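You operate a simulated robot arm through the tools that you are given. There is no shell and no other tool.

You run a simulated robot arm. Do the job below in one go: nothing can be reset, and whatever is moved stays where it is left.

## Task
Rinse the probe in the blue cup till no film shows.
Fine: seat the cup, stroke the holder down and up, leave it up and clamped, and put the cup back. Set down upright: rinse cup.

It is judged by the outcome, as a careful person would: the job done as asked, and still so three seconds after it is handed in. It fails if anything else is knocked over, pushed out of place, dropped, spilled or broken.

## Robot
A 6-joint arm with a four-finger gripper, fixed in place. Base frame: the origin is at the foot of the arm, x ahead of it, y to its left, z up. Readings come in m, rad, newtons and seconds.
Its first joint turns from -2.897 to 2.897 rad. Payload 3.43 kg.
The TCP is the grasp point between the finger pads, 0.03 m short of the fingertips. In the tool frame z runs along the fingers and y along their closing line. The gripper opens to 0.12 m. The gripper's body begins 0.085 m behind the TCP.
Orientation is that of the tool frame in the base frame, as a unit quaternion [x, y, z, w]. With the fingers straight down and closing along the base's y, the tool's x points along the base's -x, its y along +y and its z along -z.

## Interface
- The arm moves only by the tool step_arm. Its arguments are lists of equal length, an entry for each row: "grip": the gripper command, from -1 (fully open) to 1 (shut), values between in proportion; "translation": the shift along the base's x, y, z in units of 20 mm (1.0 is 20 mm), a list of three; "delta_rot": the turn, a rotation vector about the base's x, y, z in units of 4 degrees (1.0 is 4 degrees), a list of three. In form: {"grip": [grip, ...], "translation": [[tx, ty, tz], ...], "delta_rot": [[rx, ry, rz], ...]}. A call has 1 to 20 rows; each row shifts and turns the commanded pose from where the row before left it. A call with a number of a shift or a turn outside -1 to 1 is refused whole. Each row takes 0.2 s and may step no farther than 0.05 m and 0.15 rad from the row before; otherwise, or with a gripper value out of range, the whole call is refused. A pose out of reach is approached as far as the arm can. The call stops where the force on the tool passes 40 N (or 10 N more than at its start, if that is more) or the arm is blocked; 0.2 s more then pass. The fingers move at their own pace and stop on an object; they squeeze with about 43 N. The grip force told is the motor's: it shows also when the fingers shut on nothing. Time passes only in rows, and 0.2 s behind the last, so rows that do not move let the fingers close. It gives the time, the measured TCP pose, the force on the tool (base axes), the opening and the grip force at its end, in the units of the frame above (readings bear some noise), with the torque about the TCP (base axes, N m) and any sound that the robot's microphone picked up.
- Cameras (640 x 400 px; columns grow to the right, rows downward): "scene" is fixed at [0.221, -0.4923, 1.6991]; the picture's right is [0.38, 0.92, 0.00], its down [0.68, -0.28, -0.67] and it looks along [-0.62, 0.26, -0.74] (base axes); focal length 214 px, centre (320, 200). "wrist" rides on the gripper at [0.072, -0.017, -0.121] in the tool frame; the picture's right is [0.23, 0.97, 0.00], its down [-0.81, 0.19, -0.55] and it looks along [-0.54, 0.13, 0.83] (tool axes); focal length 275 px, centre (320, 200). There is no depth. A picture from a camera that has moved, and an enlarged one, comes with that camera's place and axes in the base frame and with its lens. The place of the scene camera against the robot may be out by one fixed shift of up to 0.012 m in any direction.
- capture(camera): a new picture of that camera. It takes no simulated time.
- enlarge(camera, box): a new picture of the part [left, top, right, bottom] of that camera's present view, enlarged. It takes no simulated time.
- sign_off(): hands the job in; it is judged then, once.

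Places have to be worked out from the pictures, the camera data and where the tool is seen. Open the gripper and draw the arm clear of the work before you hand the job in, unless the task says otherwise.

The tools are called after ">>>" as a command line: name --argument value ..., lists and objects as JSON in quotes. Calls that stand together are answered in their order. step_arm: Moves the arm, as the interface text tells. Its arguments: {"type":"object","properties":{"grip":{"type":"array","items":{"type":"number"}},"translation":{"type":"array","items":{"type":"array","items":{"type":"number"}}},"delta_rot":{"type":"array","items":{"type":"array","items":{"type":"number"}}}},"required":["grip","translation","delta_rot"]} The other tools are called the same way: capture (camera) takes a picture; enlarge (camera, box) takes an enlarged picture of a part of a camera's view; sign_off () hands the job in.

At the start:

```text
time: 0.0
tool_pos: [0.0145, -0.364, 1.4295]
orientation: [0.0, 1.0, 0.0, -0.001]
force: [-0.9, -0.7, 0.1]
ft_torque: [0.02, -0.01, 0.0]
width: 0.1203
grip_force: 0.0
```

scene: 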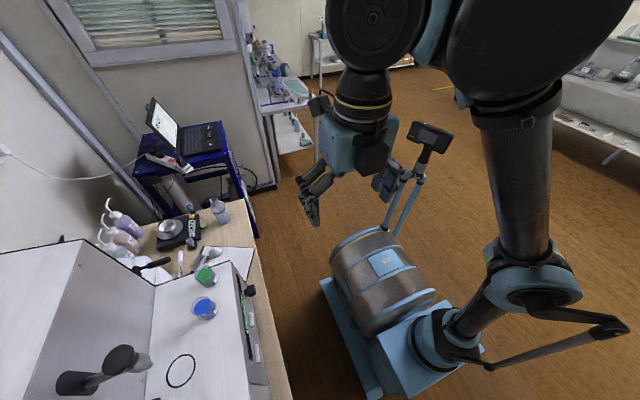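
wrist: 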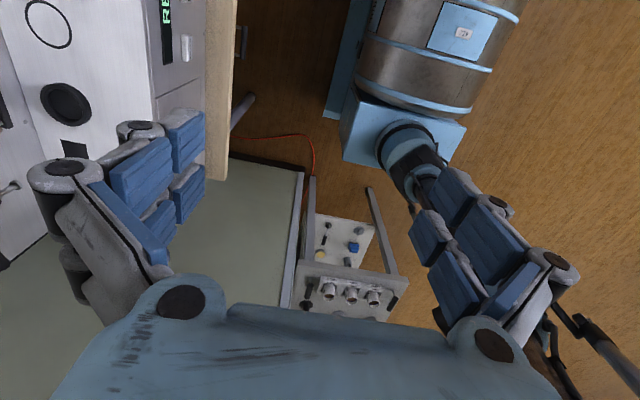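

I'll begin by looking closer at the work area to find the blue cup, the holder, the probe and the seat.

>>> enlarge --camera "scene" --box '[0, 220, 300, 400]'

>>> enlarge --camera "scene" --box '[140, 250, 290, 400]'

>>> enlarge --camera "wrist" --box '[0, 0, 240, 200]'

```text
2.13 times, centred on (150, 310) of scene
camera zoom: at [0.221, -0.4923, 1.6991], right [0.38, 0.92, 0.0], down [0.68, -0.28, -0.67], along [-0.62, 0.26, -0.74], focal length 458 px, centre (683, -35)
```

zoom: 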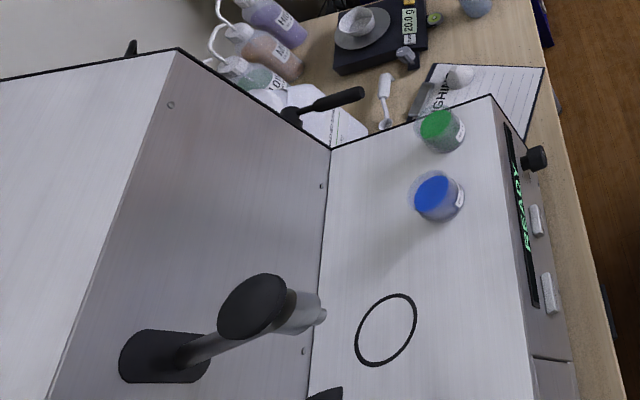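

```text
2.67 times, centred on (215, 325) of scene
camera zoom: at [0.221, -0.4923, 1.6991], right [0.38, 0.92, 0.0], down [0.68, -0.28, -0.67], along [-0.62, 0.26, -0.74], focal length 572 px, centre (600, -133)
```

zoom: 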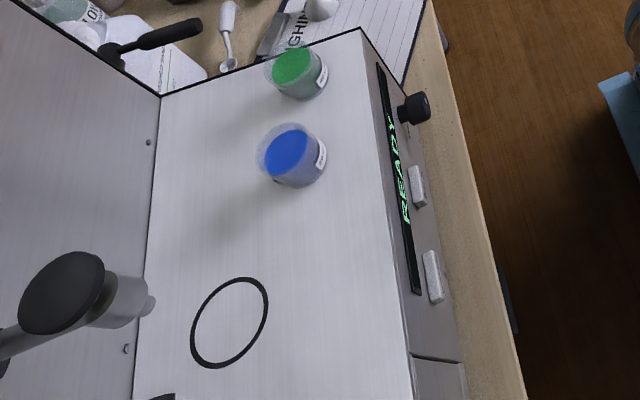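

```text
2.00 times, centred on (120, 100) of wrist
camera zoom: at [-0.0574, -0.3799, 1.5497], right [-0.23, 0.97, 0.0], down [0.81, 0.19, 0.55], along [0.54, 0.13, -0.83], focal length 551 px, centre (720, 400)
```

zoom: 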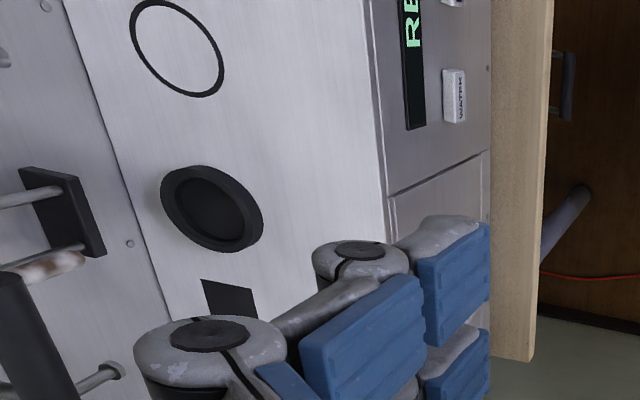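

The bench and machine lie toward -y: the deck is around z≈1.03, and the ring mark is near (0.05, -0.79). I turn the tool about z in free air so the wrist camera faces the machine.

>>> step_arm --grip '[-1, -1, -1, -1, -1, -1, -1, -1, -1, -1, -1, -1, -1, -1, -1, -1, -1, -1, -1, -1]' --translation '[[0, 0, 0], [0, 0, 0], [0, 0, 0], [0, 0, 0], [0, 0, 0], [0, 0, 0], [0, 0, 0], [0, 0, 0], [0, 0, 0], [0, 0, 0], [0, 0, 0], [0, 0, 0], [0, 0, 0], [0, 0, 0], [0, 0, 0], [0, 0, 0], [0, 0, 0], [0, 0, 0], [0, 0, 0], [0, 0, 0]]' --delta_rot '[[0, 0, -1], [0, 0, -1], [0, 0, -1], [0, 0, -1], [0, 0, -1], [0, 0, -1], [0, 0, -1], [0, 0, -1], [0, 0, -1], [0, 0, -1], [0, 0, -1], [0, 0, -1], [0, 0, -1], [0, 0, -1], [0, 0, -1], [0, 0, -1], [0, 0, -1], [0, 0, -1], [0, 0, -1], [0, 0, -1]]'

```text
time: 4.2
tool_pos: [-0.0026, -0.3632, 1.4299]
orientation: [0.644, 0.765, -0.005, 0.004]
force: [0.3, -0.2, 0.7]
ft_torque: [0.01, 0.01, 0.02]
width: 0.1201
grip_force: 0.0
```

The turn went cleanly; I take new pictures from the wrist and scene.

>>> capture --camera "wrist"

>>> capture --camera "scene"

```text
taken
camera wrist: at [-0.0322, -0.2937, 1.5482], right [0.92, 0.39, 0.0], down [0.33, -0.76, 0.56], along [0.22, -0.52, -0.83], focal length 275 px, centre (320, 200)
```

wrist: 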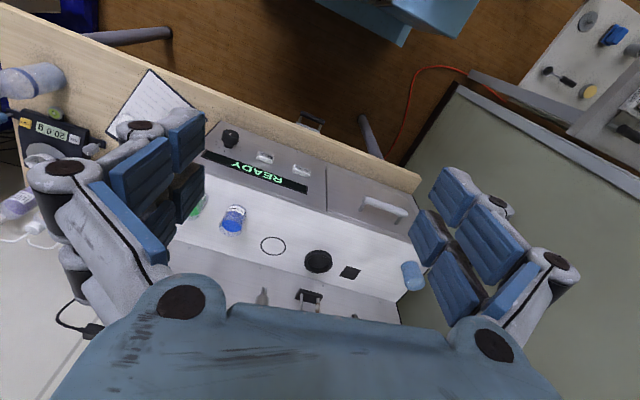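

```text
taken
```

scene: 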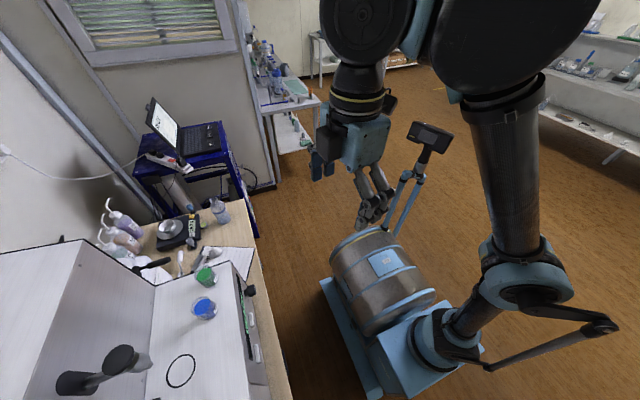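

The machine is in view, though upside down. I zoom on it.

>>> enlarge --camera "wrist" --box '[170, 120, 430, 330]'

>>> enlarge --camera "wrist" --box '[240, 220, 420, 330]'

```text
1.90 times, centred on (300, 225) of wrist
camera zoom: at [-0.0322, -0.2937, 1.5482], right [0.92, 0.39, 0.0], down [0.33, -0.76, 0.56], along [0.22, -0.52, -0.83], focal length 524 px, centre (358, 152)
```

zoom: 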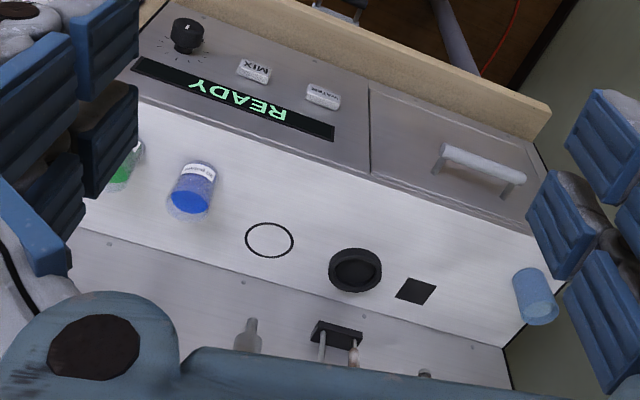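

```text
3.56 times, centred on (330, 275) of wrist
camera zoom: at [-0.0322, -0.2937, 1.5482], right [0.92, 0.39, 0.0], down [0.33, -0.76, 0.56], along [0.22, -0.52, -0.83], focal length 979 px, centre (284, -67)
```

zoom: 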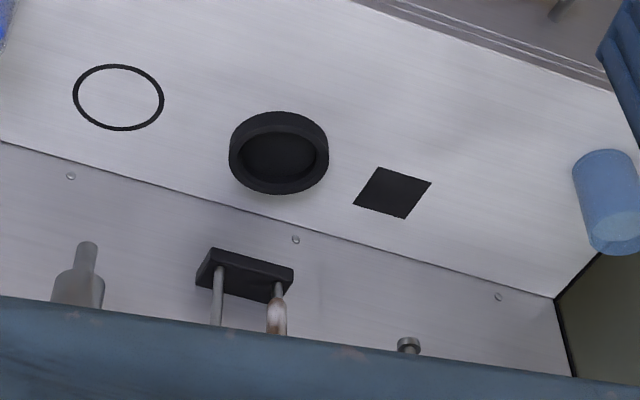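

The rinse cup candidate (blue) is near (-0.06, -0.73). There is a ring mark at (0.05, -0.80), a raised black collar at (0.175, -0.79) and the holder on the back wall above that collar. I finish the yaw and tilt the tool toward the wall to see the holder and read the labels.

>>> step_arm --grip '[-1, -1, -1, -1, -1, -1, -1, -1, -1, -1, -1, -1, -1, -1, -1]' --translation '[[0, 0, 0], [0, 0, 0], [0, 0, 0], [0, 0, 0], [0, 0, 0], [0, 0, 0], [0, 0, 0], [0, 0, 0], [0, 0, 0], [0, 0, 0], [0, 0, 0], [0, 0, 0], [0, 0, 0], [0, 0, 0], [0, 0, 0]]' --delta_rot '[[0, 0, -1], [0, 0, -1], [0, 0, -0.45], [-1, 0, 0], [-1, 0, 0], [-1, 0, 0], [-1, 0, 0], [-1, 0, 0], [-1, 0, 0], [-1, 0, 0], [-1, 0, 0], [-1, 0, 0], [-1, 0, 0], [-1, 0, 0], [-1, 0, 0]]'

>>> capture --camera "wrist"

```text
time: 7.4
tool_pos: [-0.0028, -0.3624, 1.4288]
orientation: [0.643, 0.645, -0.293, 0.291]
force: [0.1, -0.8, -0.3]
ft_torque: [0.01, 0.0, 0.0]
width: 0.1199
grip_force: 0.0
```

```text
taken
camera wrist: at [-0.0202, -0.225, 1.4547], right [0.97, 0.15, -0.18], down [0.2, -0.12, 0.97], along [0.13, -0.98, -0.15], focal length 275 px, centre (320, 200)
```

wrist: 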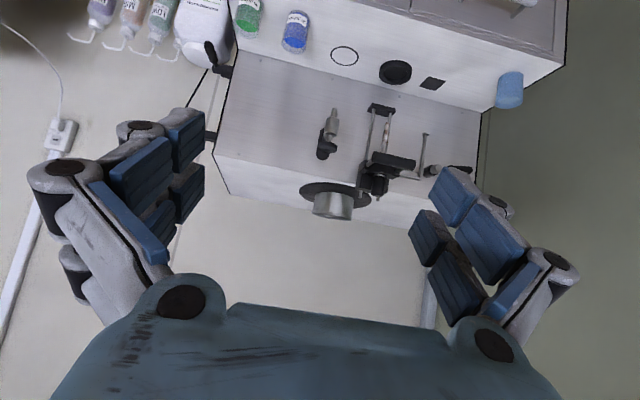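

The whole machine wall is visible, upside down. I zoom on the holder, the cups and the side lever.

>>> enlarge --camera "wrist" --box '[290, 80, 480, 230]'

>>> enlarge --camera "wrist" --box '[200, 0, 360, 110]'

>>> enlarge --camera "wrist" --box '[340, 30, 560, 180]'

>>> enlarge --camera "wrist" --box '[350, 90, 440, 210]'

```text
2.67 times, centred on (385, 155) of wrist
camera zoom: at [-0.0202, -0.225, 1.4547], right [0.97, 0.15, -0.18], down [0.2, -0.12, 0.97], along [0.13, -0.98, -0.15], focal length 734 px, centre (147, 320)
```

zoom: 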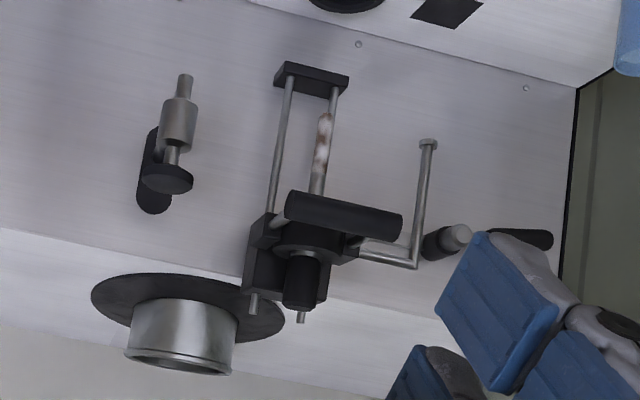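

```text
3.64 times, centred on (280, 55) of wrist
camera zoom: at [-0.0202, -0.225, 1.4547], right [0.97, 0.15, -0.18], down [0.2, -0.12, 0.97], along [0.13, -0.98, -0.15], focal length 1001 px, centre (466, 727)
```

zoom: 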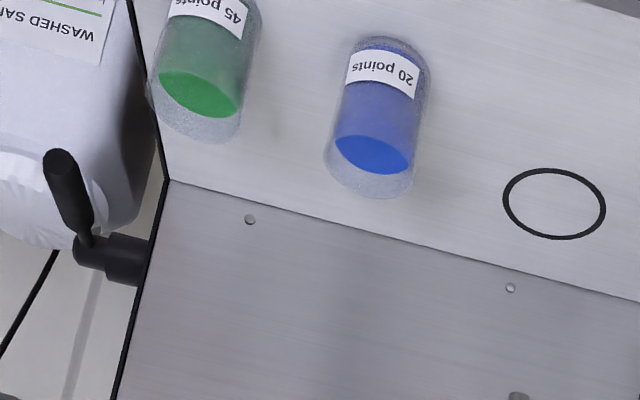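

```text
2.67 times, centred on (450, 105) of wrist
camera zoom: at [-0.0202, -0.225, 1.4547], right [0.97, 0.15, -0.18], down [0.2, -0.12, 0.97], along [0.13, -0.98, -0.15], focal length 734 px, centre (-27, 453)
```

zoom: 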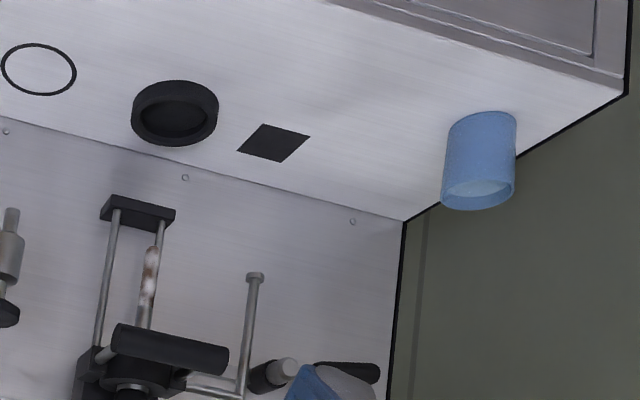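

```text
3.33 times, centred on (395, 150) of wrist
camera zoom: at [-0.0202, -0.225, 1.4547], right [0.97, 0.15, -0.18], down [0.2, -0.12, 0.97], along [0.13, -0.98, -0.15], focal length 918 px, centre (70, 367)
```

zoom: 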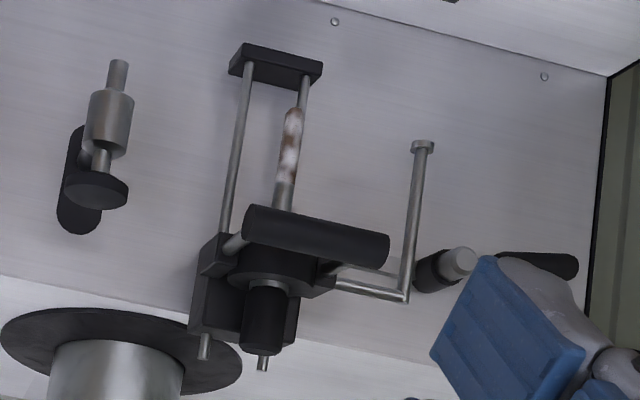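

I see two cups of coloured liquid labelled "45 points" (green) and "20 points" (blue), and a separate blue-bodied tumbler at the right end of the deck. I need a closer view of the right side, meaning the tumbler, clamp and holder, so I shift +x.

>>> step_arm --grip '[-1, -1, -1, -1, -1, -1, -1, -1, -1, -1, -1]' --translation '[[1, 0, 0], [1, 0, 0], [1, 0, 0], [1, 0, 0], [1, 0, 0], [1, 0, 0], [1, 0, 0], [1, 0, 0], [1, 0, 0], [1, 0, -0.5], [1, 0, -0.5]]' --delta_rot '[[0, 0, 0], [0, 0, 0], [0, 0, 0], [0, 0, 0], [0, 0, 0], [0, 0, 0], [0, 0, 0], [0, 0, 0], [0, 0, 0], [0, 0, 0], [0, 0, 0]]'

>>> capture --camera "wrist"

```text
time: 9.8
tool_pos: [0.2204, -0.3639, 1.409]
orientation: [0.642, 0.645, -0.295, 0.292]
force: [0.5, -0.3, -0.5]
ft_torque: [-0.02, 0.0, 0.02]
width: 0.12
grip_force: 0.0
```

```text
taken
camera wrist: at [0.2037, -0.2259, 1.4347], right [0.97, 0.15, -0.18], down [0.2, -0.11, 0.97], along [0.13, -0.98, -0.14], focal length 275 px, centre (320, 200)
```

wrist: 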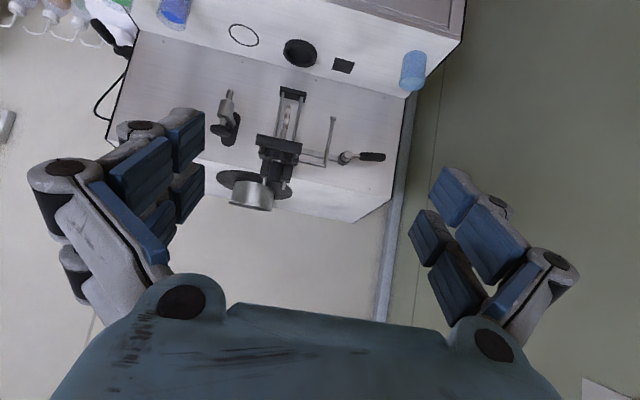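

Now the right side is clear. I zoom on the lever, the holder and the tumbler.

>>> enlarge --camera "wrist" --box '[240, 70, 400, 220]'

>>> enlarge --camera "wrist" --box '[320, 20, 450, 180]'

>>> enlarge --camera "wrist" --box '[380, 35, 445, 105]'

>>> enlarge --camera "wrist" --box '[250, 80, 310, 160]'

```text
2.67 times, centred on (320, 145) of wrist
camera zoom: at [0.2037, -0.2259, 1.4347], right [0.97, 0.15, -0.18], down [0.2, -0.11, 0.97], along [0.13, -0.98, -0.14], focal length 734 px, centre (320, 347)
```

zoom: 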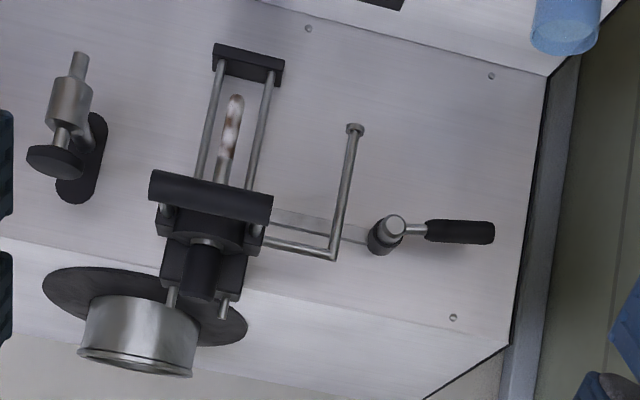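

```text
2.50 times, centred on (385, 100) of wrist
camera zoom: at [0.2037, -0.2259, 1.4347], right [0.97, 0.15, -0.18], down [0.2, -0.11, 0.97], along [0.13, -0.98, -0.14], focal length 688 px, centre (158, 450)
```

zoom: 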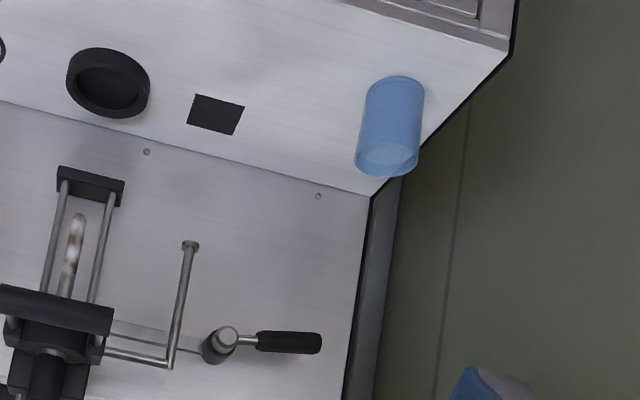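

```text
5.71 times, centred on (412, 70) of wrist
camera zoom: at [0.2037, -0.2259, 1.4347], right [0.97, 0.15, -0.18], down [0.2, -0.11, 0.97], along [0.13, -0.98, -0.14], focal length 1573 px, centre (-209, 943)
```

zoom: 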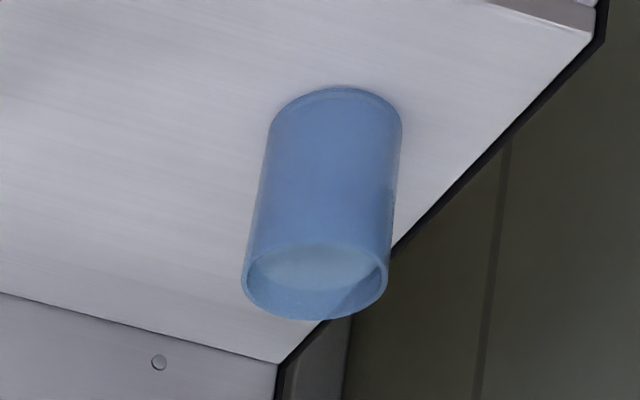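

```text
5.00 times, centred on (280, 120) of wrist
camera zoom: at [0.2037, -0.2259, 1.4347], right [0.97, 0.15, -0.18], down [0.2, -0.11, 0.97], along [0.13, -0.98, -0.14], focal length 1376 px, centre (520, 600)
```

zoom: 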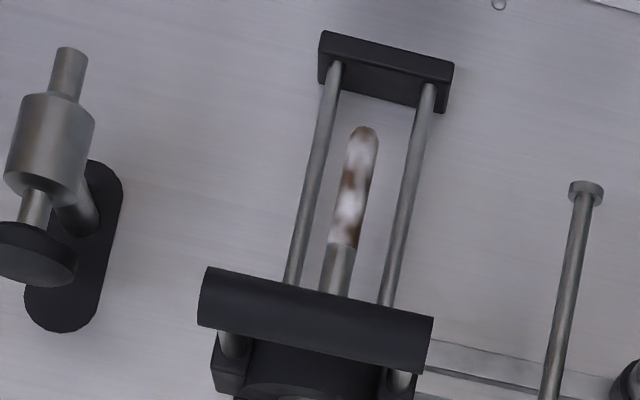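

The blue-bodied tumbler near (0.41, -0.735) holds clear water, so it is the rinse cup; the other two are labelled samples. The probe tip is at about (0.175, -0.80, 1.17), above the collar. A clamp lever hub sits near (0.326, -0.83, 1.24) with its handle pointing +x. I roll the tool 180° about its own axis so the camera rides above the fingers for a front approach.

>>> step_arm --grip '[-1, -1, -1, -1, -1, -1, -1, -1, -1, -1, -1, -1, -1, -1, -1, -1, -1, -1, -1, -1]' --translation '[[0, 0, 0], [0, 0, 0], [0, 0, 0], [0, 0, 0], [0, 0, 0], [0, 0, 0], [0, 0, 0], [0, 0, 0], [0, 0, 0], [0, 0, 0], [0, 0, 0], [0, 0, 0], [0, 0, 0], [0, 0, 0], [0, 0, 0], [0, 0, 0], [0, 0, 0], [0, 0, 0], [0, 0, 0], [0, 0, 0]]' --delta_rot '[[0, 0.996, 0.897], [0, 0.996, 0.897], [0, 0.996, 0.897], [0, 0.996, 0.897], [0, 0.996, 0.897], [0, 0.996, 0.897], [0, 0.996, 0.897], [0, 0.996, 0.897], [0, 0.996, 0.897], [0, 0.996, 0.897], [0, 0.996, 0.897], [0, 0.996, 0.897], [0, 0.996, 0.897], [0, 0.996, 0.897], [0, 0.996, 0.897], [0, 0.996, 0.897], [0, 0.996, 0.897], [0, 0.996, 0.897], [0, 0.996, 0.897], [0, 0.996, 0.897]]'

>>> step_arm --grip '[-1, -1, -1, -1, -1, -1, -1, -1, -1, -1, -1, -1, -1, -1]' --translation '[[0, 0, 0], [0, 0, 0], [0, 0, 0], [0, 0, 0], [0, 0, 0], [0, 0, 0], [0, 0, 0], [0, 0, 0], [0, 0, 0], [0, 0, 0], [0, 0, 0], [0, 0, 0], [0, 0, 0], [0, 0, 0]]' --delta_rot '[[0, 0.996, 0.897], [0, 0.996, 0.897], [0, 0.996, 0.897], [0, 0.996, 0.897], [0, 0.996, 0.897], [0, 0.996, 0.897], [0, 0.996, 0.897], [0, 0.996, 0.897], [0, 0.996, 0.897], [0, 0.996, 0.897], [0, 0.996, 0.897], [0, 0.996, 0.897], [0, 0.996, 0.897], [0, 0.577, 0.52]]'

>>> capture --camera "wrist"

>>> capture --camera "scene"

```text
time: 14.0
tool_pos: [0.2215, -0.3653, 1.4099]
orientation: [-0.141, 0.902, -0.403, -0.057]
force: [0.2, 0.0, -0.6]
ft_torque: [0.04, 0.0, 0.0]
width: 0.1198
grip_force: 0.1
```

```text
time: 17.0
tool_pos: [0.2651, -0.364, 1.4084]
orientation: [-0.626, 0.668, -0.29, -0.278]
force: [-1.1, 0.0, 0.4]
ft_torque: [0.01, 0.02, 0.0]
width: 0.1199
grip_force: 0.0
out of reach, approached as far as the arm can: row 10, 11, 12, 13, 14
```

```text
taken
camera wrist: at [0.2783, -0.3236, 1.5444], right [-0.99, -0.11, 0.13], down [-0.14, 0.96, -0.23], along [-0.1, -0.25, -0.96], focal length 275 px, centre (320, 200)
```

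wrist: 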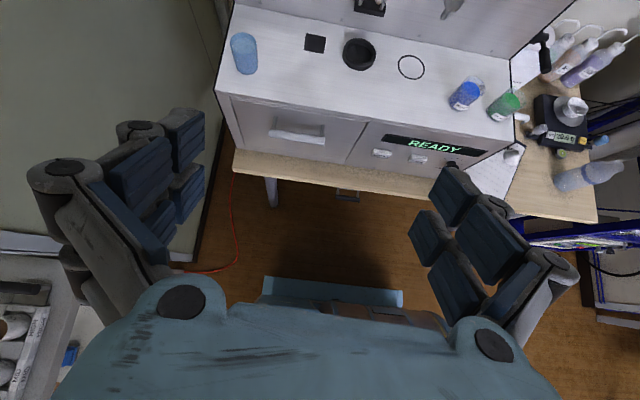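

```text
taken
```

scene: 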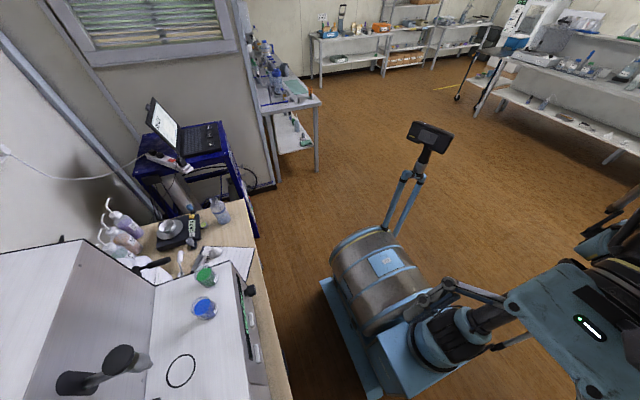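

The roll nearly completed, but the arm was at its inner reach limit. I move forward (-y) into a comfortable zone and check the pose.

>>> step_arm --grip '[-1, -1, -1, -1, -1, -1]' --translation '[[0, -1, 0], [0, -1, 0], [0, -1, 0], [0, -1, 0], [0, -1, 0], [0, 0, 0]]' --delta_rot '[[0, 0, 0], [0, 0, 0], [0, 0, 0], [0, 0, 0], [0, 0, 0], [0, 0, 0]]'

>>> capture --camera "wrist"

```text
time: 18.4
tool_pos: [0.2719, -0.463, 1.4086]
orientation: [-0.634, 0.66, -0.286, -0.283]
force: [0.2, -0.7, -0.4]
ft_torque: [0.0, 0.01, 0.01]
width: 0.1203
grip_force: 0.0
out of reach, approached as far as the arm can: row 2, 4
```

```text
taken
camera wrist: at [0.2859, -0.4231, 1.544], right [-0.98, -0.13, 0.15], down [-0.16, 0.96, -0.23], along [-0.12, -0.25, -0.96], focal length 275 px, centre (320, 200)
```

wrist: 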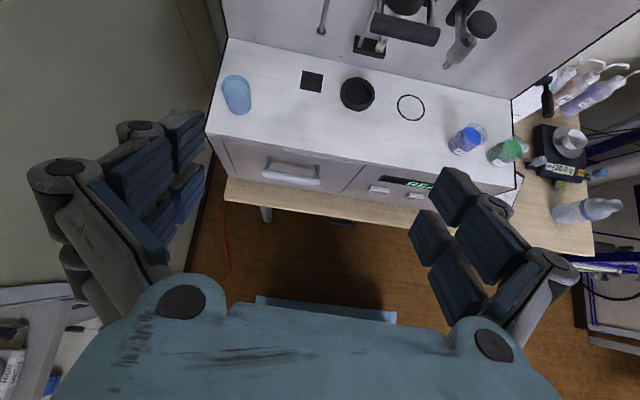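

The camera now rides above the tool and sees the deck. I check the scene view to understand the arm posture.

>>> capture --camera "scene"

>>> step_arm --grip '[-1, -1, -1]' --translation '[[0, -0.5, 0], [0, -0.5, 0], [0, 0, 0]]' --delta_rot '[[0, 0, 0], [0, 0, 0], [0, 0, 0]]'

```text
taken
```

scene: 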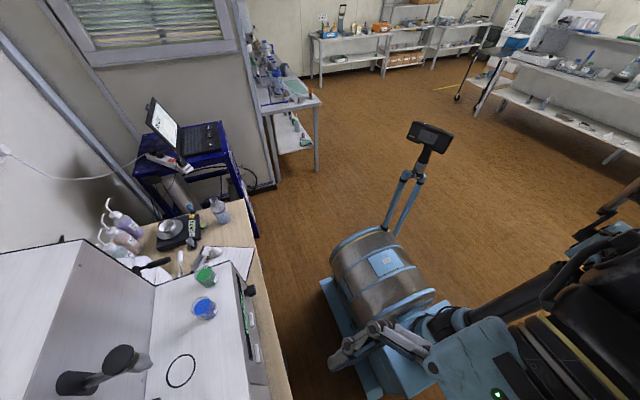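

```text
time: 19.2
tool_pos: [0.2727, -0.4841, 1.4105]
orientation: [-0.636, 0.659, -0.285, -0.283]
force: [-0.4, 0.8, 0.6]
ft_torque: [-0.03, -0.01, 0.0]
width: 0.1199
grip_force: 0.1
out of reach, approached as far as the arm can: row 2
```

I continue by tilting the tool to horizontal so the camera faces the wall at about 34° downward.

>>> step_arm --grip '[-1, -1, -1, -1, -1, -1, -1, -1, -1, -1, -1, -1]' --translation '[[-0.5, -0.5, 0], [-0.5, -0.5, 0], [0, 0, 0], [0, 0, 0], [0, 0, 0], [0, 0, 0], [0, 0, 0], [0, 0, 0], [0, 0, 0], [0, 0, 0], [0, 0, 0], [0, 0, 0]]' --delta_rot '[[0, 0, 0], [-1, 0, 0], [-1, 0, 0], [-1, 0, 0], [-1, 0, 0], [-1, 0, 0], [-1, 0, 0], [-1, 0, 0], [-1, 0, 0], [-1, 0, 0], [0, 0, 0], [0, 0, 0]]'

>>> capture --camera "wrist"

>>> capture --camera "scene"

```text
time: 21.8
tool_pos: [0.2776, -0.5007, 1.4099]
orientation: [-0.528, 0.528, -0.468, -0.472]
force: [0.0, 0.2, 0.2]
ft_torque: [-0.01, -0.01, 0.0]
width: 0.1201
grip_force: 0.0
out of reach, approached as far as the arm can: row 1, 2
```

```text
taken
camera wrist: at [0.2959, -0.389, 1.4941], right [-0.97, -0.02, 0.23], down [-0.19, 0.64, -0.74], along [-0.13, -0.77, -0.63], focal length 275 px, centre (320, 200)
```

wrist: 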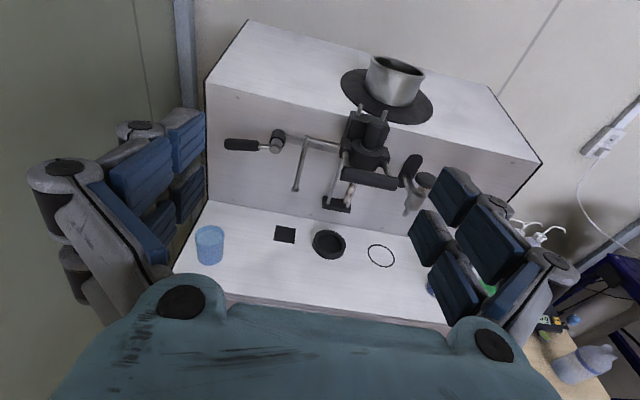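

```text
taken
```

scene: 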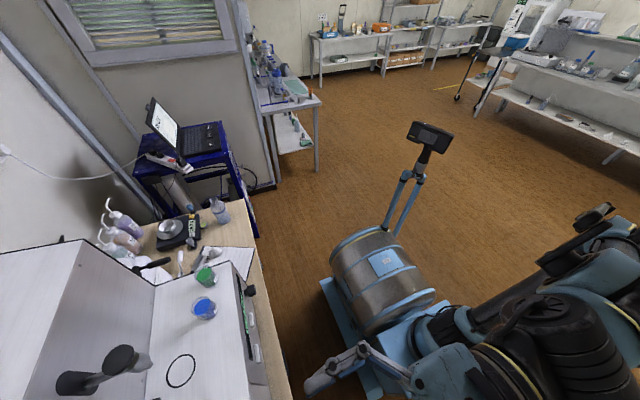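

Now I have an upright view: lever on the left (it points +x), holder with its T-bar, probe, collar and tumbler. I enlarge these parts.

>>> enlarge --camera "wrist" --box '[210, 90, 330, 200]'

>>> enlarge --camera "wrist" --box '[290, 90, 430, 220]'

>>> enlarge --camera "wrist" --box '[180, 190, 420, 300]'

```text
3.64 times, centred on (270, 145) of wrist
camera zoom: at [0.2959, -0.389, 1.4941], right [-0.97, -0.02, 0.23], down [-0.19, 0.64, -0.74], along [-0.13, -0.77, -0.63], focal length 1001 px, centre (502, 400)
```

zoom: 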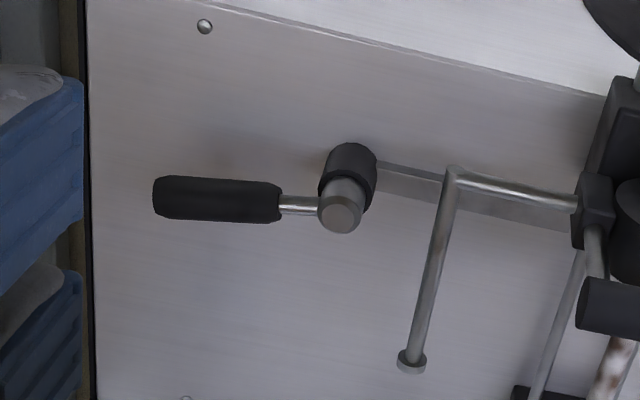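

```text
3.08 times, centred on (360, 155) of wrist
camera zoom: at [0.2959, -0.389, 1.4941], right [-0.97, -0.02, 0.23], down [-0.19, 0.64, -0.74], along [-0.13, -0.77, -0.63], focal length 847 px, centre (197, 338)
```

zoom: 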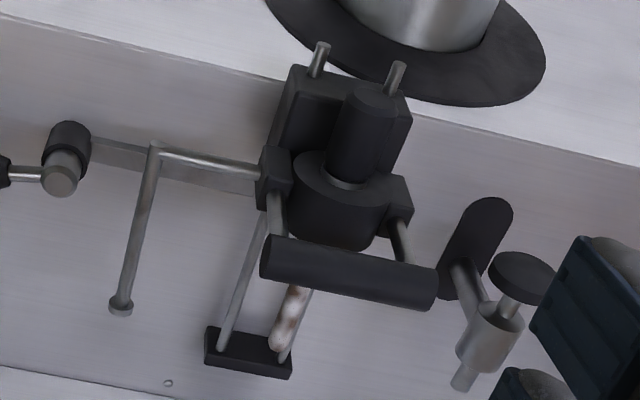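

```text
2.67 times, centred on (300, 245) of wrist
camera zoom: at [0.2959, -0.389, 1.4941], right [-0.97, -0.02, 0.23], down [-0.19, 0.64, -0.74], along [-0.13, -0.77, -0.63], focal length 734 px, centre (373, 80)
```

zoom: 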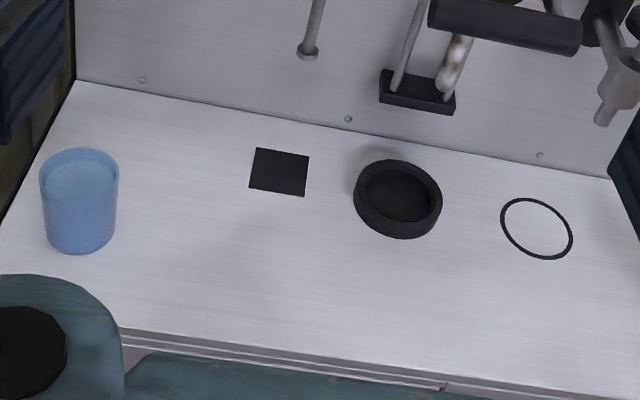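

The upright view shows everything: cup ≈ (0.412, -0.733) with rim z≈1.09, collar ≈ (0.178, -0.798), T-bar ≈ (0.175, -0.735, 1.275), and lever hub ≈ (0.326, -0.83, 1.24). I move down in front of the cup, staying well short of the machine, to get a precise look.

>>> step_arm --grip '[-1, -1, -1, -1, -1, -1, -1, -1, -1, -1, -1, -1]' --translation '[[0.6, 0, -1], [0.6, 0, -1], [0.6, 0, -1], [0.6, 0, -1], [0.6, 0, -1], [0.6, 0, -1], [0.6, 0, -1], [0.6, 0, -1], [0.6, 0, -1], [0.6, 0, -1], [0.6, 0, -1], [0, 0, 0]]' --delta_rot '[[0, 0, 0], [0, 0, 0], [0, 0, 0], [0, 0, 0], [0, 0, 0], [0, 0, 0], [0, 0, 0], [0, 0, 0], [0, 0, 0], [0, 0, 0], [0, 0, 0], [0, 0, 0]]'

>>> capture --camera "wrist"

>>> capture --camera "scene"

```text
time: 24.4
tool_pos: [0.4013, -0.5016, 1.1891]
orientation: [0.529, -0.527, 0.469, 0.471]
force: [0.1, -0.3, 0.4]
ft_torque: [-0.01, 0.01, -0.01]
width: 0.1203
grip_force: 0.0
```

```text
taken
camera wrist: at [0.4182, -0.3896, 1.2736], right [-0.97, -0.03, 0.23], down [-0.19, 0.64, -0.74], along [-0.13, -0.76, -0.63], focal length 275 px, centre (320, 200)
```

wrist: 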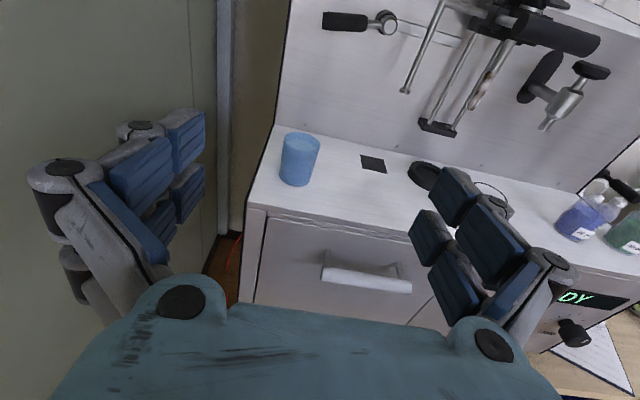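

```text
taken
```

scene: 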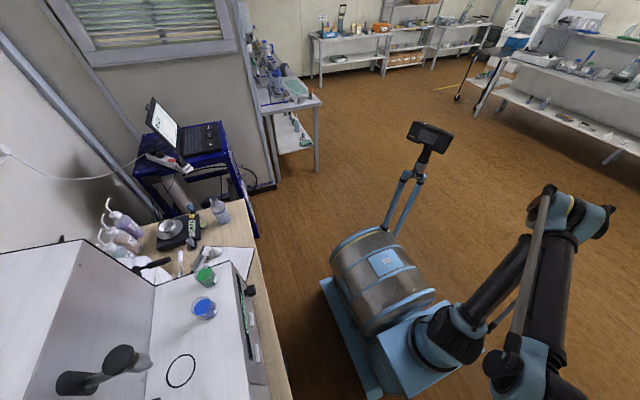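

The pose was reached cleanly. I zoom on the cup for a precise fix.

>>> enlarge --camera "wrist" --box '[250, 110, 350, 210]'

>>> enlarge --camera "wrist" --box '[310, 0, 480, 110]'

```text
4.00 times, centred on (300, 160) of wrist
camera zoom: at [0.4182, -0.3896, 1.2736], right [-0.97, -0.03, 0.23], down [-0.19, 0.64, -0.74], along [-0.13, -0.76, -0.63], focal length 1101 px, centre (400, 360)
```

zoom: 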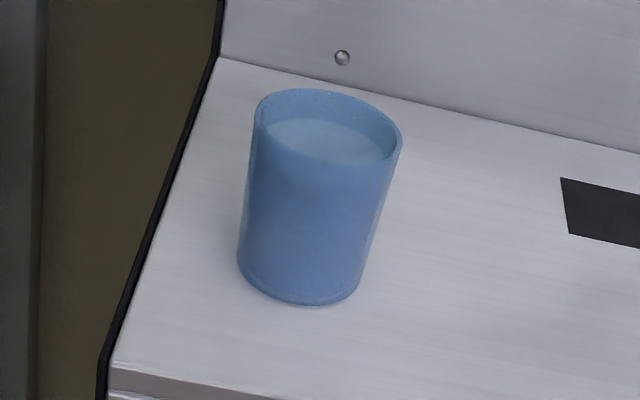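

```text
3.64 times, centred on (395, 55) of wrist
camera zoom: at [0.4182, -0.3896, 1.2736], right [-0.97, -0.03, 0.23], down [-0.19, 0.64, -0.74], along [-0.13, -0.76, -0.63], focal length 1001 px, centre (47, 727)
```

zoom: 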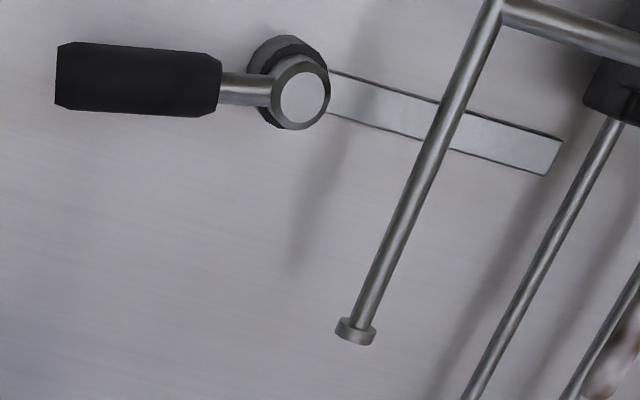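

The cup is nearly full, so it must stay upright. I judge its centre at (0.409, -0.730), rim z≈1.093, diameter ≈0.05. I drop to grasp height in front of the machine, then advance until just short of the cup.

>>> step_arm --grip '[-1, -1, -1, -1, -1, -1, -1]' --translation '[[0.07, 0, -0.95], [0.07, 0, -0.95], [0.07, 0, -0.95], [0.07, 0, -0.95], [0.07, 0, -0.95], [0.07, 0, -0.95], [0, 0, 0]]' --delta_rot '[[0, 0, 0], [0, 0, 0], [0, 0, 0], [0, 0, 0], [0, 0, 0], [0, 0, 0], [0, 0, 0]]'

>>> step_arm --grip '[-1, -1, -1, -1, -1, -1, -1]' --translation '[[0, -1, 0], [0, -1, 0], [0, -1, 0], [0, -1, 0], [0, -1, 0], [0, -1, 0], [0, 0, 0]]' --delta_rot '[[0, 0, 0], [0, 0, 0], [0, 0, 0], [0, 0, 0], [0, 0, 0], [0, 0, 0], [0, 0, 0]]'

>>> capture --camera "wrist"

```text
time: 26.0
tool_pos: [0.4095, -0.5028, 1.0753]
orientation: [0.529, -0.528, 0.469, 0.471]
force: [0.0, 0.1, 0.0]
ft_torque: [-0.01, -0.01, -0.03]
width: 0.1198
grip_force: 0.0
```

```text
time: 27.6
tool_pos: [0.4102, -0.6235, 1.0748]
orientation: [0.529, -0.529, 0.468, 0.471]
force: [-0.1, 0.7, 0.4]
ft_torque: [0.0, -0.03, 0.0]
width: 0.1198
grip_force: 0.2
```

```text
taken
camera wrist: at [0.427, -0.5104, 1.1598], right [-0.97, -0.03, 0.23], down [-0.19, 0.64, -0.74], along [-0.13, -0.76, -0.63], focal length 275 px, centre (320, 200)
```

wrist: 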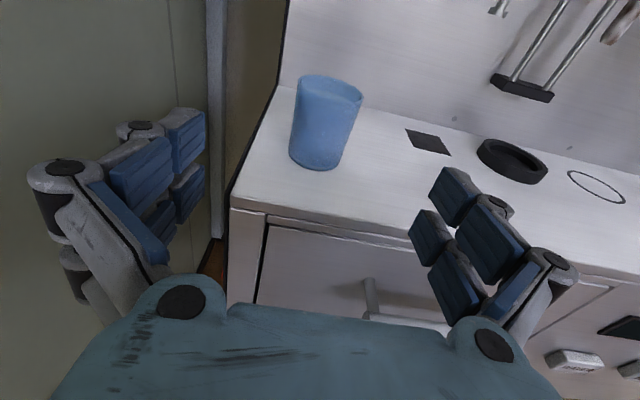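

The cup and collar are close now. I zoom on both to sharpen their coordinates.

>>> enlarge --camera "wrist" --box '[270, 60, 390, 180]'

>>> enlarge --camera "wrist" --box '[440, 60, 640, 220]'

```text
3.33 times, centred on (330, 120) of wrist
camera zoom: at [0.427, -0.5104, 1.1598], right [-0.97, -0.03, 0.23], down [-0.19, 0.64, -0.74], along [-0.13, -0.76, -0.63], focal length 918 px, centre (287, 467)
```

zoom: 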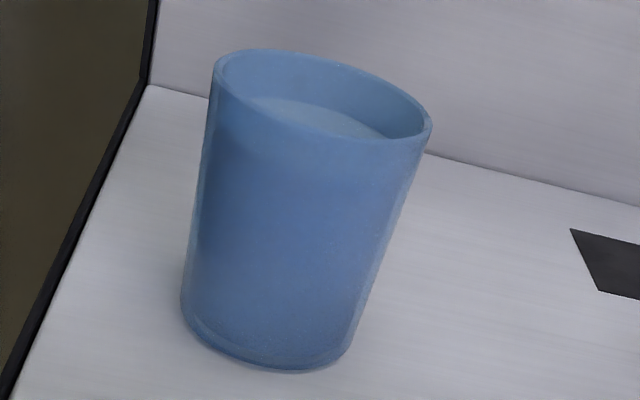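

```text
2.50 times, centred on (540, 140) of wrist
camera zoom: at [0.427, -0.5104, 1.1598], right [-0.97, -0.03, 0.23], down [-0.19, 0.64, -0.74], along [-0.13, -0.76, -0.63], focal length 688 px, centre (-230, 350)
```

zoom: 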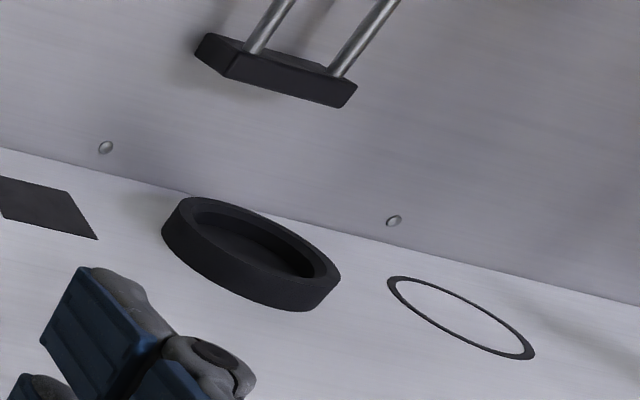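

The cup centre is about (0.408, -0.728) and its rim is at about z 1.094. I advance so the fingers straddle the cup, checking force, before closing.

>>> step_arm --grip '[-1, -1, -1, -1, -1, -1, -1, -1, -1]' --translation '[[-0.05, -0.65, 0], [-0.05, -0.65, 0], [0, -0.65, 0], [0, -0.65, 0], [0, -0.65, 0], [0, -0.65, 0], [0, -0.65, 0], [0, -0.65, 0], [0, 0, 0]]' --delta_rot '[[0, 0, 0], [0, 0, 0], [0, 0, 0], [0, 0, 0], [0, 0, 0], [0, 0, 0], [0, 0, 0], [0, 0, 0], [0, 0, 0]]'

>>> capture --camera "wrist"

```text
time: 29.6
tool_pos: [0.4075, -0.7266, 1.0756]
orientation: [0.53, -0.528, 0.468, 0.47]
force: [-0.1, 0.7, 0.3]
ft_torque: [0.02, 0.05, -0.01]
width: 0.12
grip_force: 0.1
```

```text
taken
camera wrist: at [0.4243, -0.6146, 1.1596], right [-0.97, -0.03, 0.23], down [-0.19, 0.64, -0.74], along [-0.13, -0.76, -0.63], focal length 275 px, centre (320, 200)
```

wrist: 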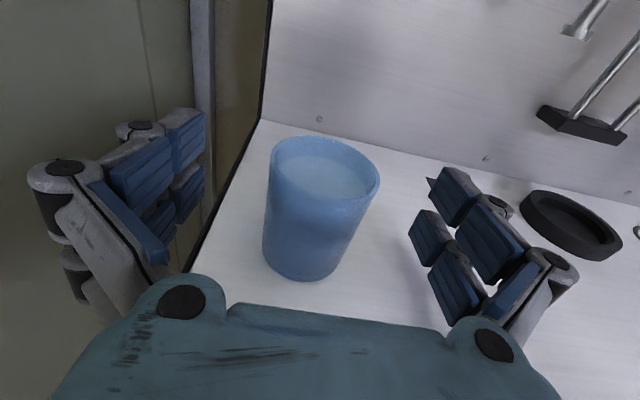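

The cup is centred between the fingers, with its axis about 6 mm nearer than the TCP. I close gently in stages.

>>> step_arm --grip '[-0.3, 0, 0.1, 0.2, 0.3, 0.4, 0.4, 0.4]' --translation '[[0, 0, 0], [0, 0, 0], [0, 0, 0], [0, 0, 0], [0, 0, 0], [0, 0, 0], [0, 0, 0], [0, 0, 0]]' --delta_rot '[[0, 0, 0], [0, 0, 0], [0, 0, 0], [0, 0, 0], [0, 0, 0], [0, 0, 0], [0, 0, 0], [0, 0, 0]]'

>>> capture --camera "wrist"

```text
time: 31.4
tool_pos: [0.4078, -0.7266, 1.0743]
orientation: [0.529, -0.527, 0.469, 0.471]
force: [-0.9, -0.5, 0.0]
ft_torque: [-0.02, -0.01, -0.02]
width: 0.0473
grip_force: 43.1
```

```text
taken
camera wrist: at [0.4242, -0.6144, 1.1597], right [-0.97, -0.03, 0.23], down [-0.19, 0.64, -0.74], along [-0.13, -0.76, -0.63], focal length 275 px, centre (320, 200)
```

wrist: 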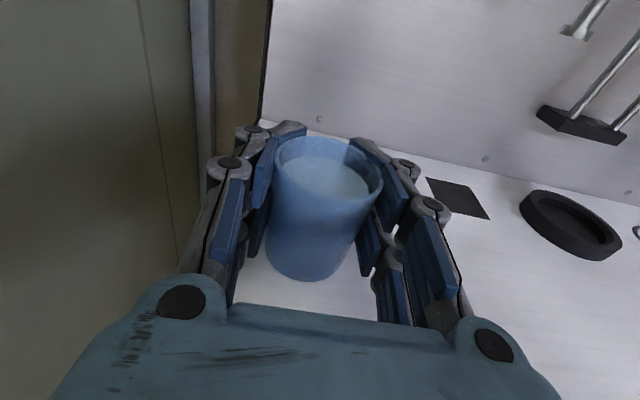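

The grip holds at 0.047 m. Before lifting, I take a close look at the collar and foot block to plan the clearances.

>>> enlarge --camera "wrist" --box '[500, 80, 640, 280]'

>>> enlarge --camera "wrist" --box '[220, 110, 440, 290]'

```text
2.00 times, centred on (570, 180) of wrist
camera zoom: at [0.4242, -0.6144, 1.1597], right [-0.97, -0.03, 0.23], down [-0.19, 0.64, -0.74], along [-0.13, -0.76, -0.63], focal length 551 px, centre (-180, 240)
```

zoom: 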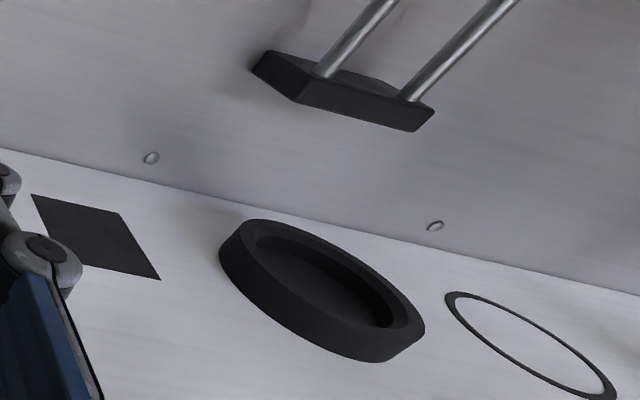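

```text
2.22 times, centred on (330, 200) of wrist
camera zoom: at [0.4242, -0.6144, 1.1597], right [-0.97, -0.03, 0.23], down [-0.19, 0.64, -0.74], along [-0.13, -0.76, -0.63], focal length 612 px, centre (298, 200)
```

zoom: 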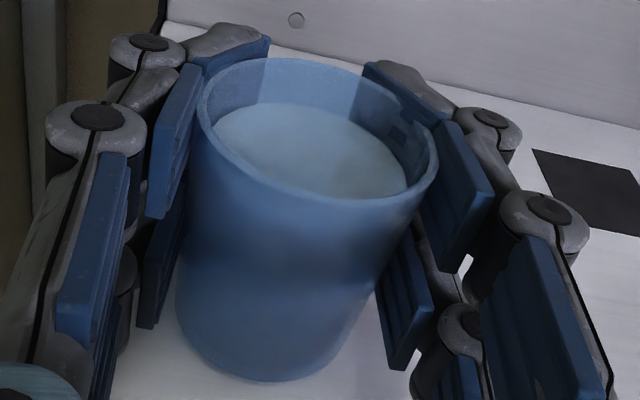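

The collar is about 0.017 m tall, and the foot block's underside is at about z 1.106 with its front at y≈-0.832. To keep the fingertips clear of that block I re-grip 10 mm shallower before lifting.

>>> step_arm --grip '[-0.3, -0.3, -0.3, -0.3, 0, 0.15, 0.25, 0.4, 0.4, 0.4]' --translation '[[0, 0, 0], [0, 0, 0], [0, 0.5, 0], [0, 0, 0], [0, 0, 0], [0, 0, 0], [0, 0, 0], [0, 0, 0], [0, 0, 0], [0, 0, 0]]' --delta_rot '[[0, 0, 0], [0, 0, 0], [0, 0, 0], [0, 0, 0], [0, 0, 0], [0, 0, 0], [0, 0, 0], [0, 0, 0], [0, 0, 0], [0, 0, 0]]'

>>> enlarge --camera "wrist" --box '[220, 110, 440, 290]'

```text
time: 33.6
tool_pos: [0.4073, -0.7156, 1.0758]
orientation: [0.529, -0.527, 0.47, 0.471]
force: [0.1, -1.0, 2.1]
ft_torque: [-0.05, 0.04, 0.04]
width: 0.0459
grip_force: 43.3
```

```text
2.22 times, centred on (330, 200) of wrist
camera zoom: at [0.4245, -0.6044, 1.1599], right [-0.97, -0.03, 0.23], down [-0.19, 0.64, -0.74], along [-0.13, -0.76, -0.63], focal length 612 px, centre (298, 200)
```

zoom: 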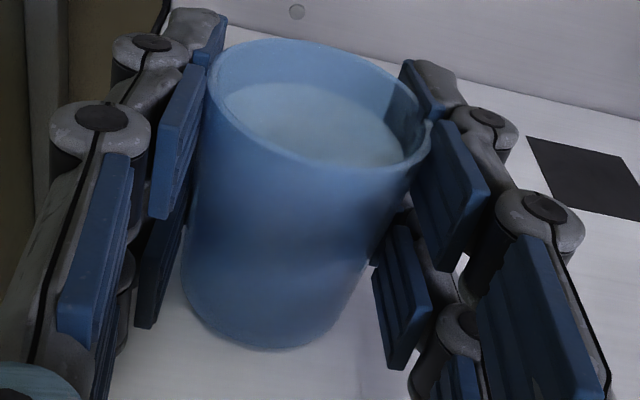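

The grip is firm (43 N) at 0.046 m. I lift slowly by about 30 mm and check that the cup comes up level.

>>> step_arm --grip '[0.4, 0.4, 0.4, 0.4, 0.4, 0.4, 0.4]' --translation '[[0, 0, 0.15], [0, 0, 0.25], [0, 0, 0.3], [0, 0, 0.3], [0, 0, 0.3], [0, 0, 0.2], [0, 0, 0]]' --delta_rot '[[0, 0, 0], [0, 0, 0], [0, 0, 0], [0, 0, 0], [0, 0, 0], [0, 0, 0], [0, 0, 0]]'

>>> capture --camera "wrist"

```text
time: 35.2
tool_pos: [0.4082, -0.7162, 1.1057]
orientation: [0.529, -0.528, 0.469, 0.471]
force: [-0.4, -0.8, -1.1]
ft_torque: [0.0, 0.03, 0.02]
width: 0.0457
grip_force: 43.2
```

```text
taken
camera wrist: at [0.4243, -0.6041, 1.19], right [-0.97, -0.03, 0.23], down [-0.19, 0.64, -0.74], along [-0.13, -0.76, -0.63], focal length 275 px, centre (320, 200)
```

wrist: 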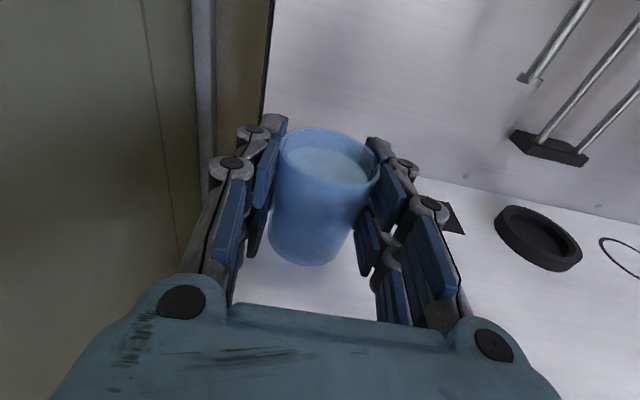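

The cup is lifted level with the arm carrying roughly 1–2 N. I carry it smoothly along -x toward the collar, staying in front of it.

>>> step_arm --grip '[0.4, 0.4, 0.4, 0.4, 0.4, 0.4, 0.4, 0.4, 0.4, 0.4, 0.4, 0.4, 0.4, 0.4, 0.4, 0.4, 0.4]' --translation '[[-0.3, 0, 0], [-0.6, 0, 0], [-0.8, 0, 0], [-0.8, 0, 0], [-0.8, 0, 0], [-0.8, 0, 0], [-0.8, 0, 0], [-0.8, 0, 0], [-0.8, 0, 0], [-0.8, 0, 0], [-0.8, 0, 0], [-0.8, 0, 0], [-0.8, 0, 0], [-0.8, 0, 0], [-0.5, 0, 0], [-0.4, 0, 0], [0, 0, 0]]' --delta_rot '[[0, 0, 0], [0, 0, 0], [0, 0, 0], [0, 0, 0], [0, 0, 0], [0, 0, 0], [0, 0, 0], [0, 0, 0], [0, 0, 0], [0, 0, 0], [0, 0, 0], [0, 0, 0], [0, 0, 0], [0, 0, 0], [0, 0, 0], [0, 0, 0], [0, 0, 0]]'

>>> capture --camera "wrist"

```text
time: 38.8
tool_pos: [0.2437, -0.7176, 1.1052]
orientation: [-0.514, 0.542, -0.469, -0.471]
force: [-0.2, 0.8, -1.2]
ft_torque: [0.02, 0.0, 0.0]
width: 0.0456
grip_force: 42.6
out of reach, approached as far as the arm can: row 12, 13, 14, 15, 16
```

```text
taken
camera wrist: at [0.2609, -0.6057, 1.19], right [-0.98, 0.0, 0.2], down [-0.15, 0.65, -0.75], along [-0.13, -0.76, -0.63], focal length 275 px, centre (320, 200)
```

wrist: 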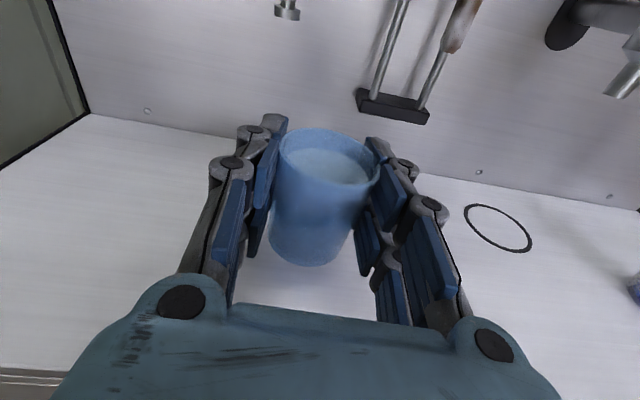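

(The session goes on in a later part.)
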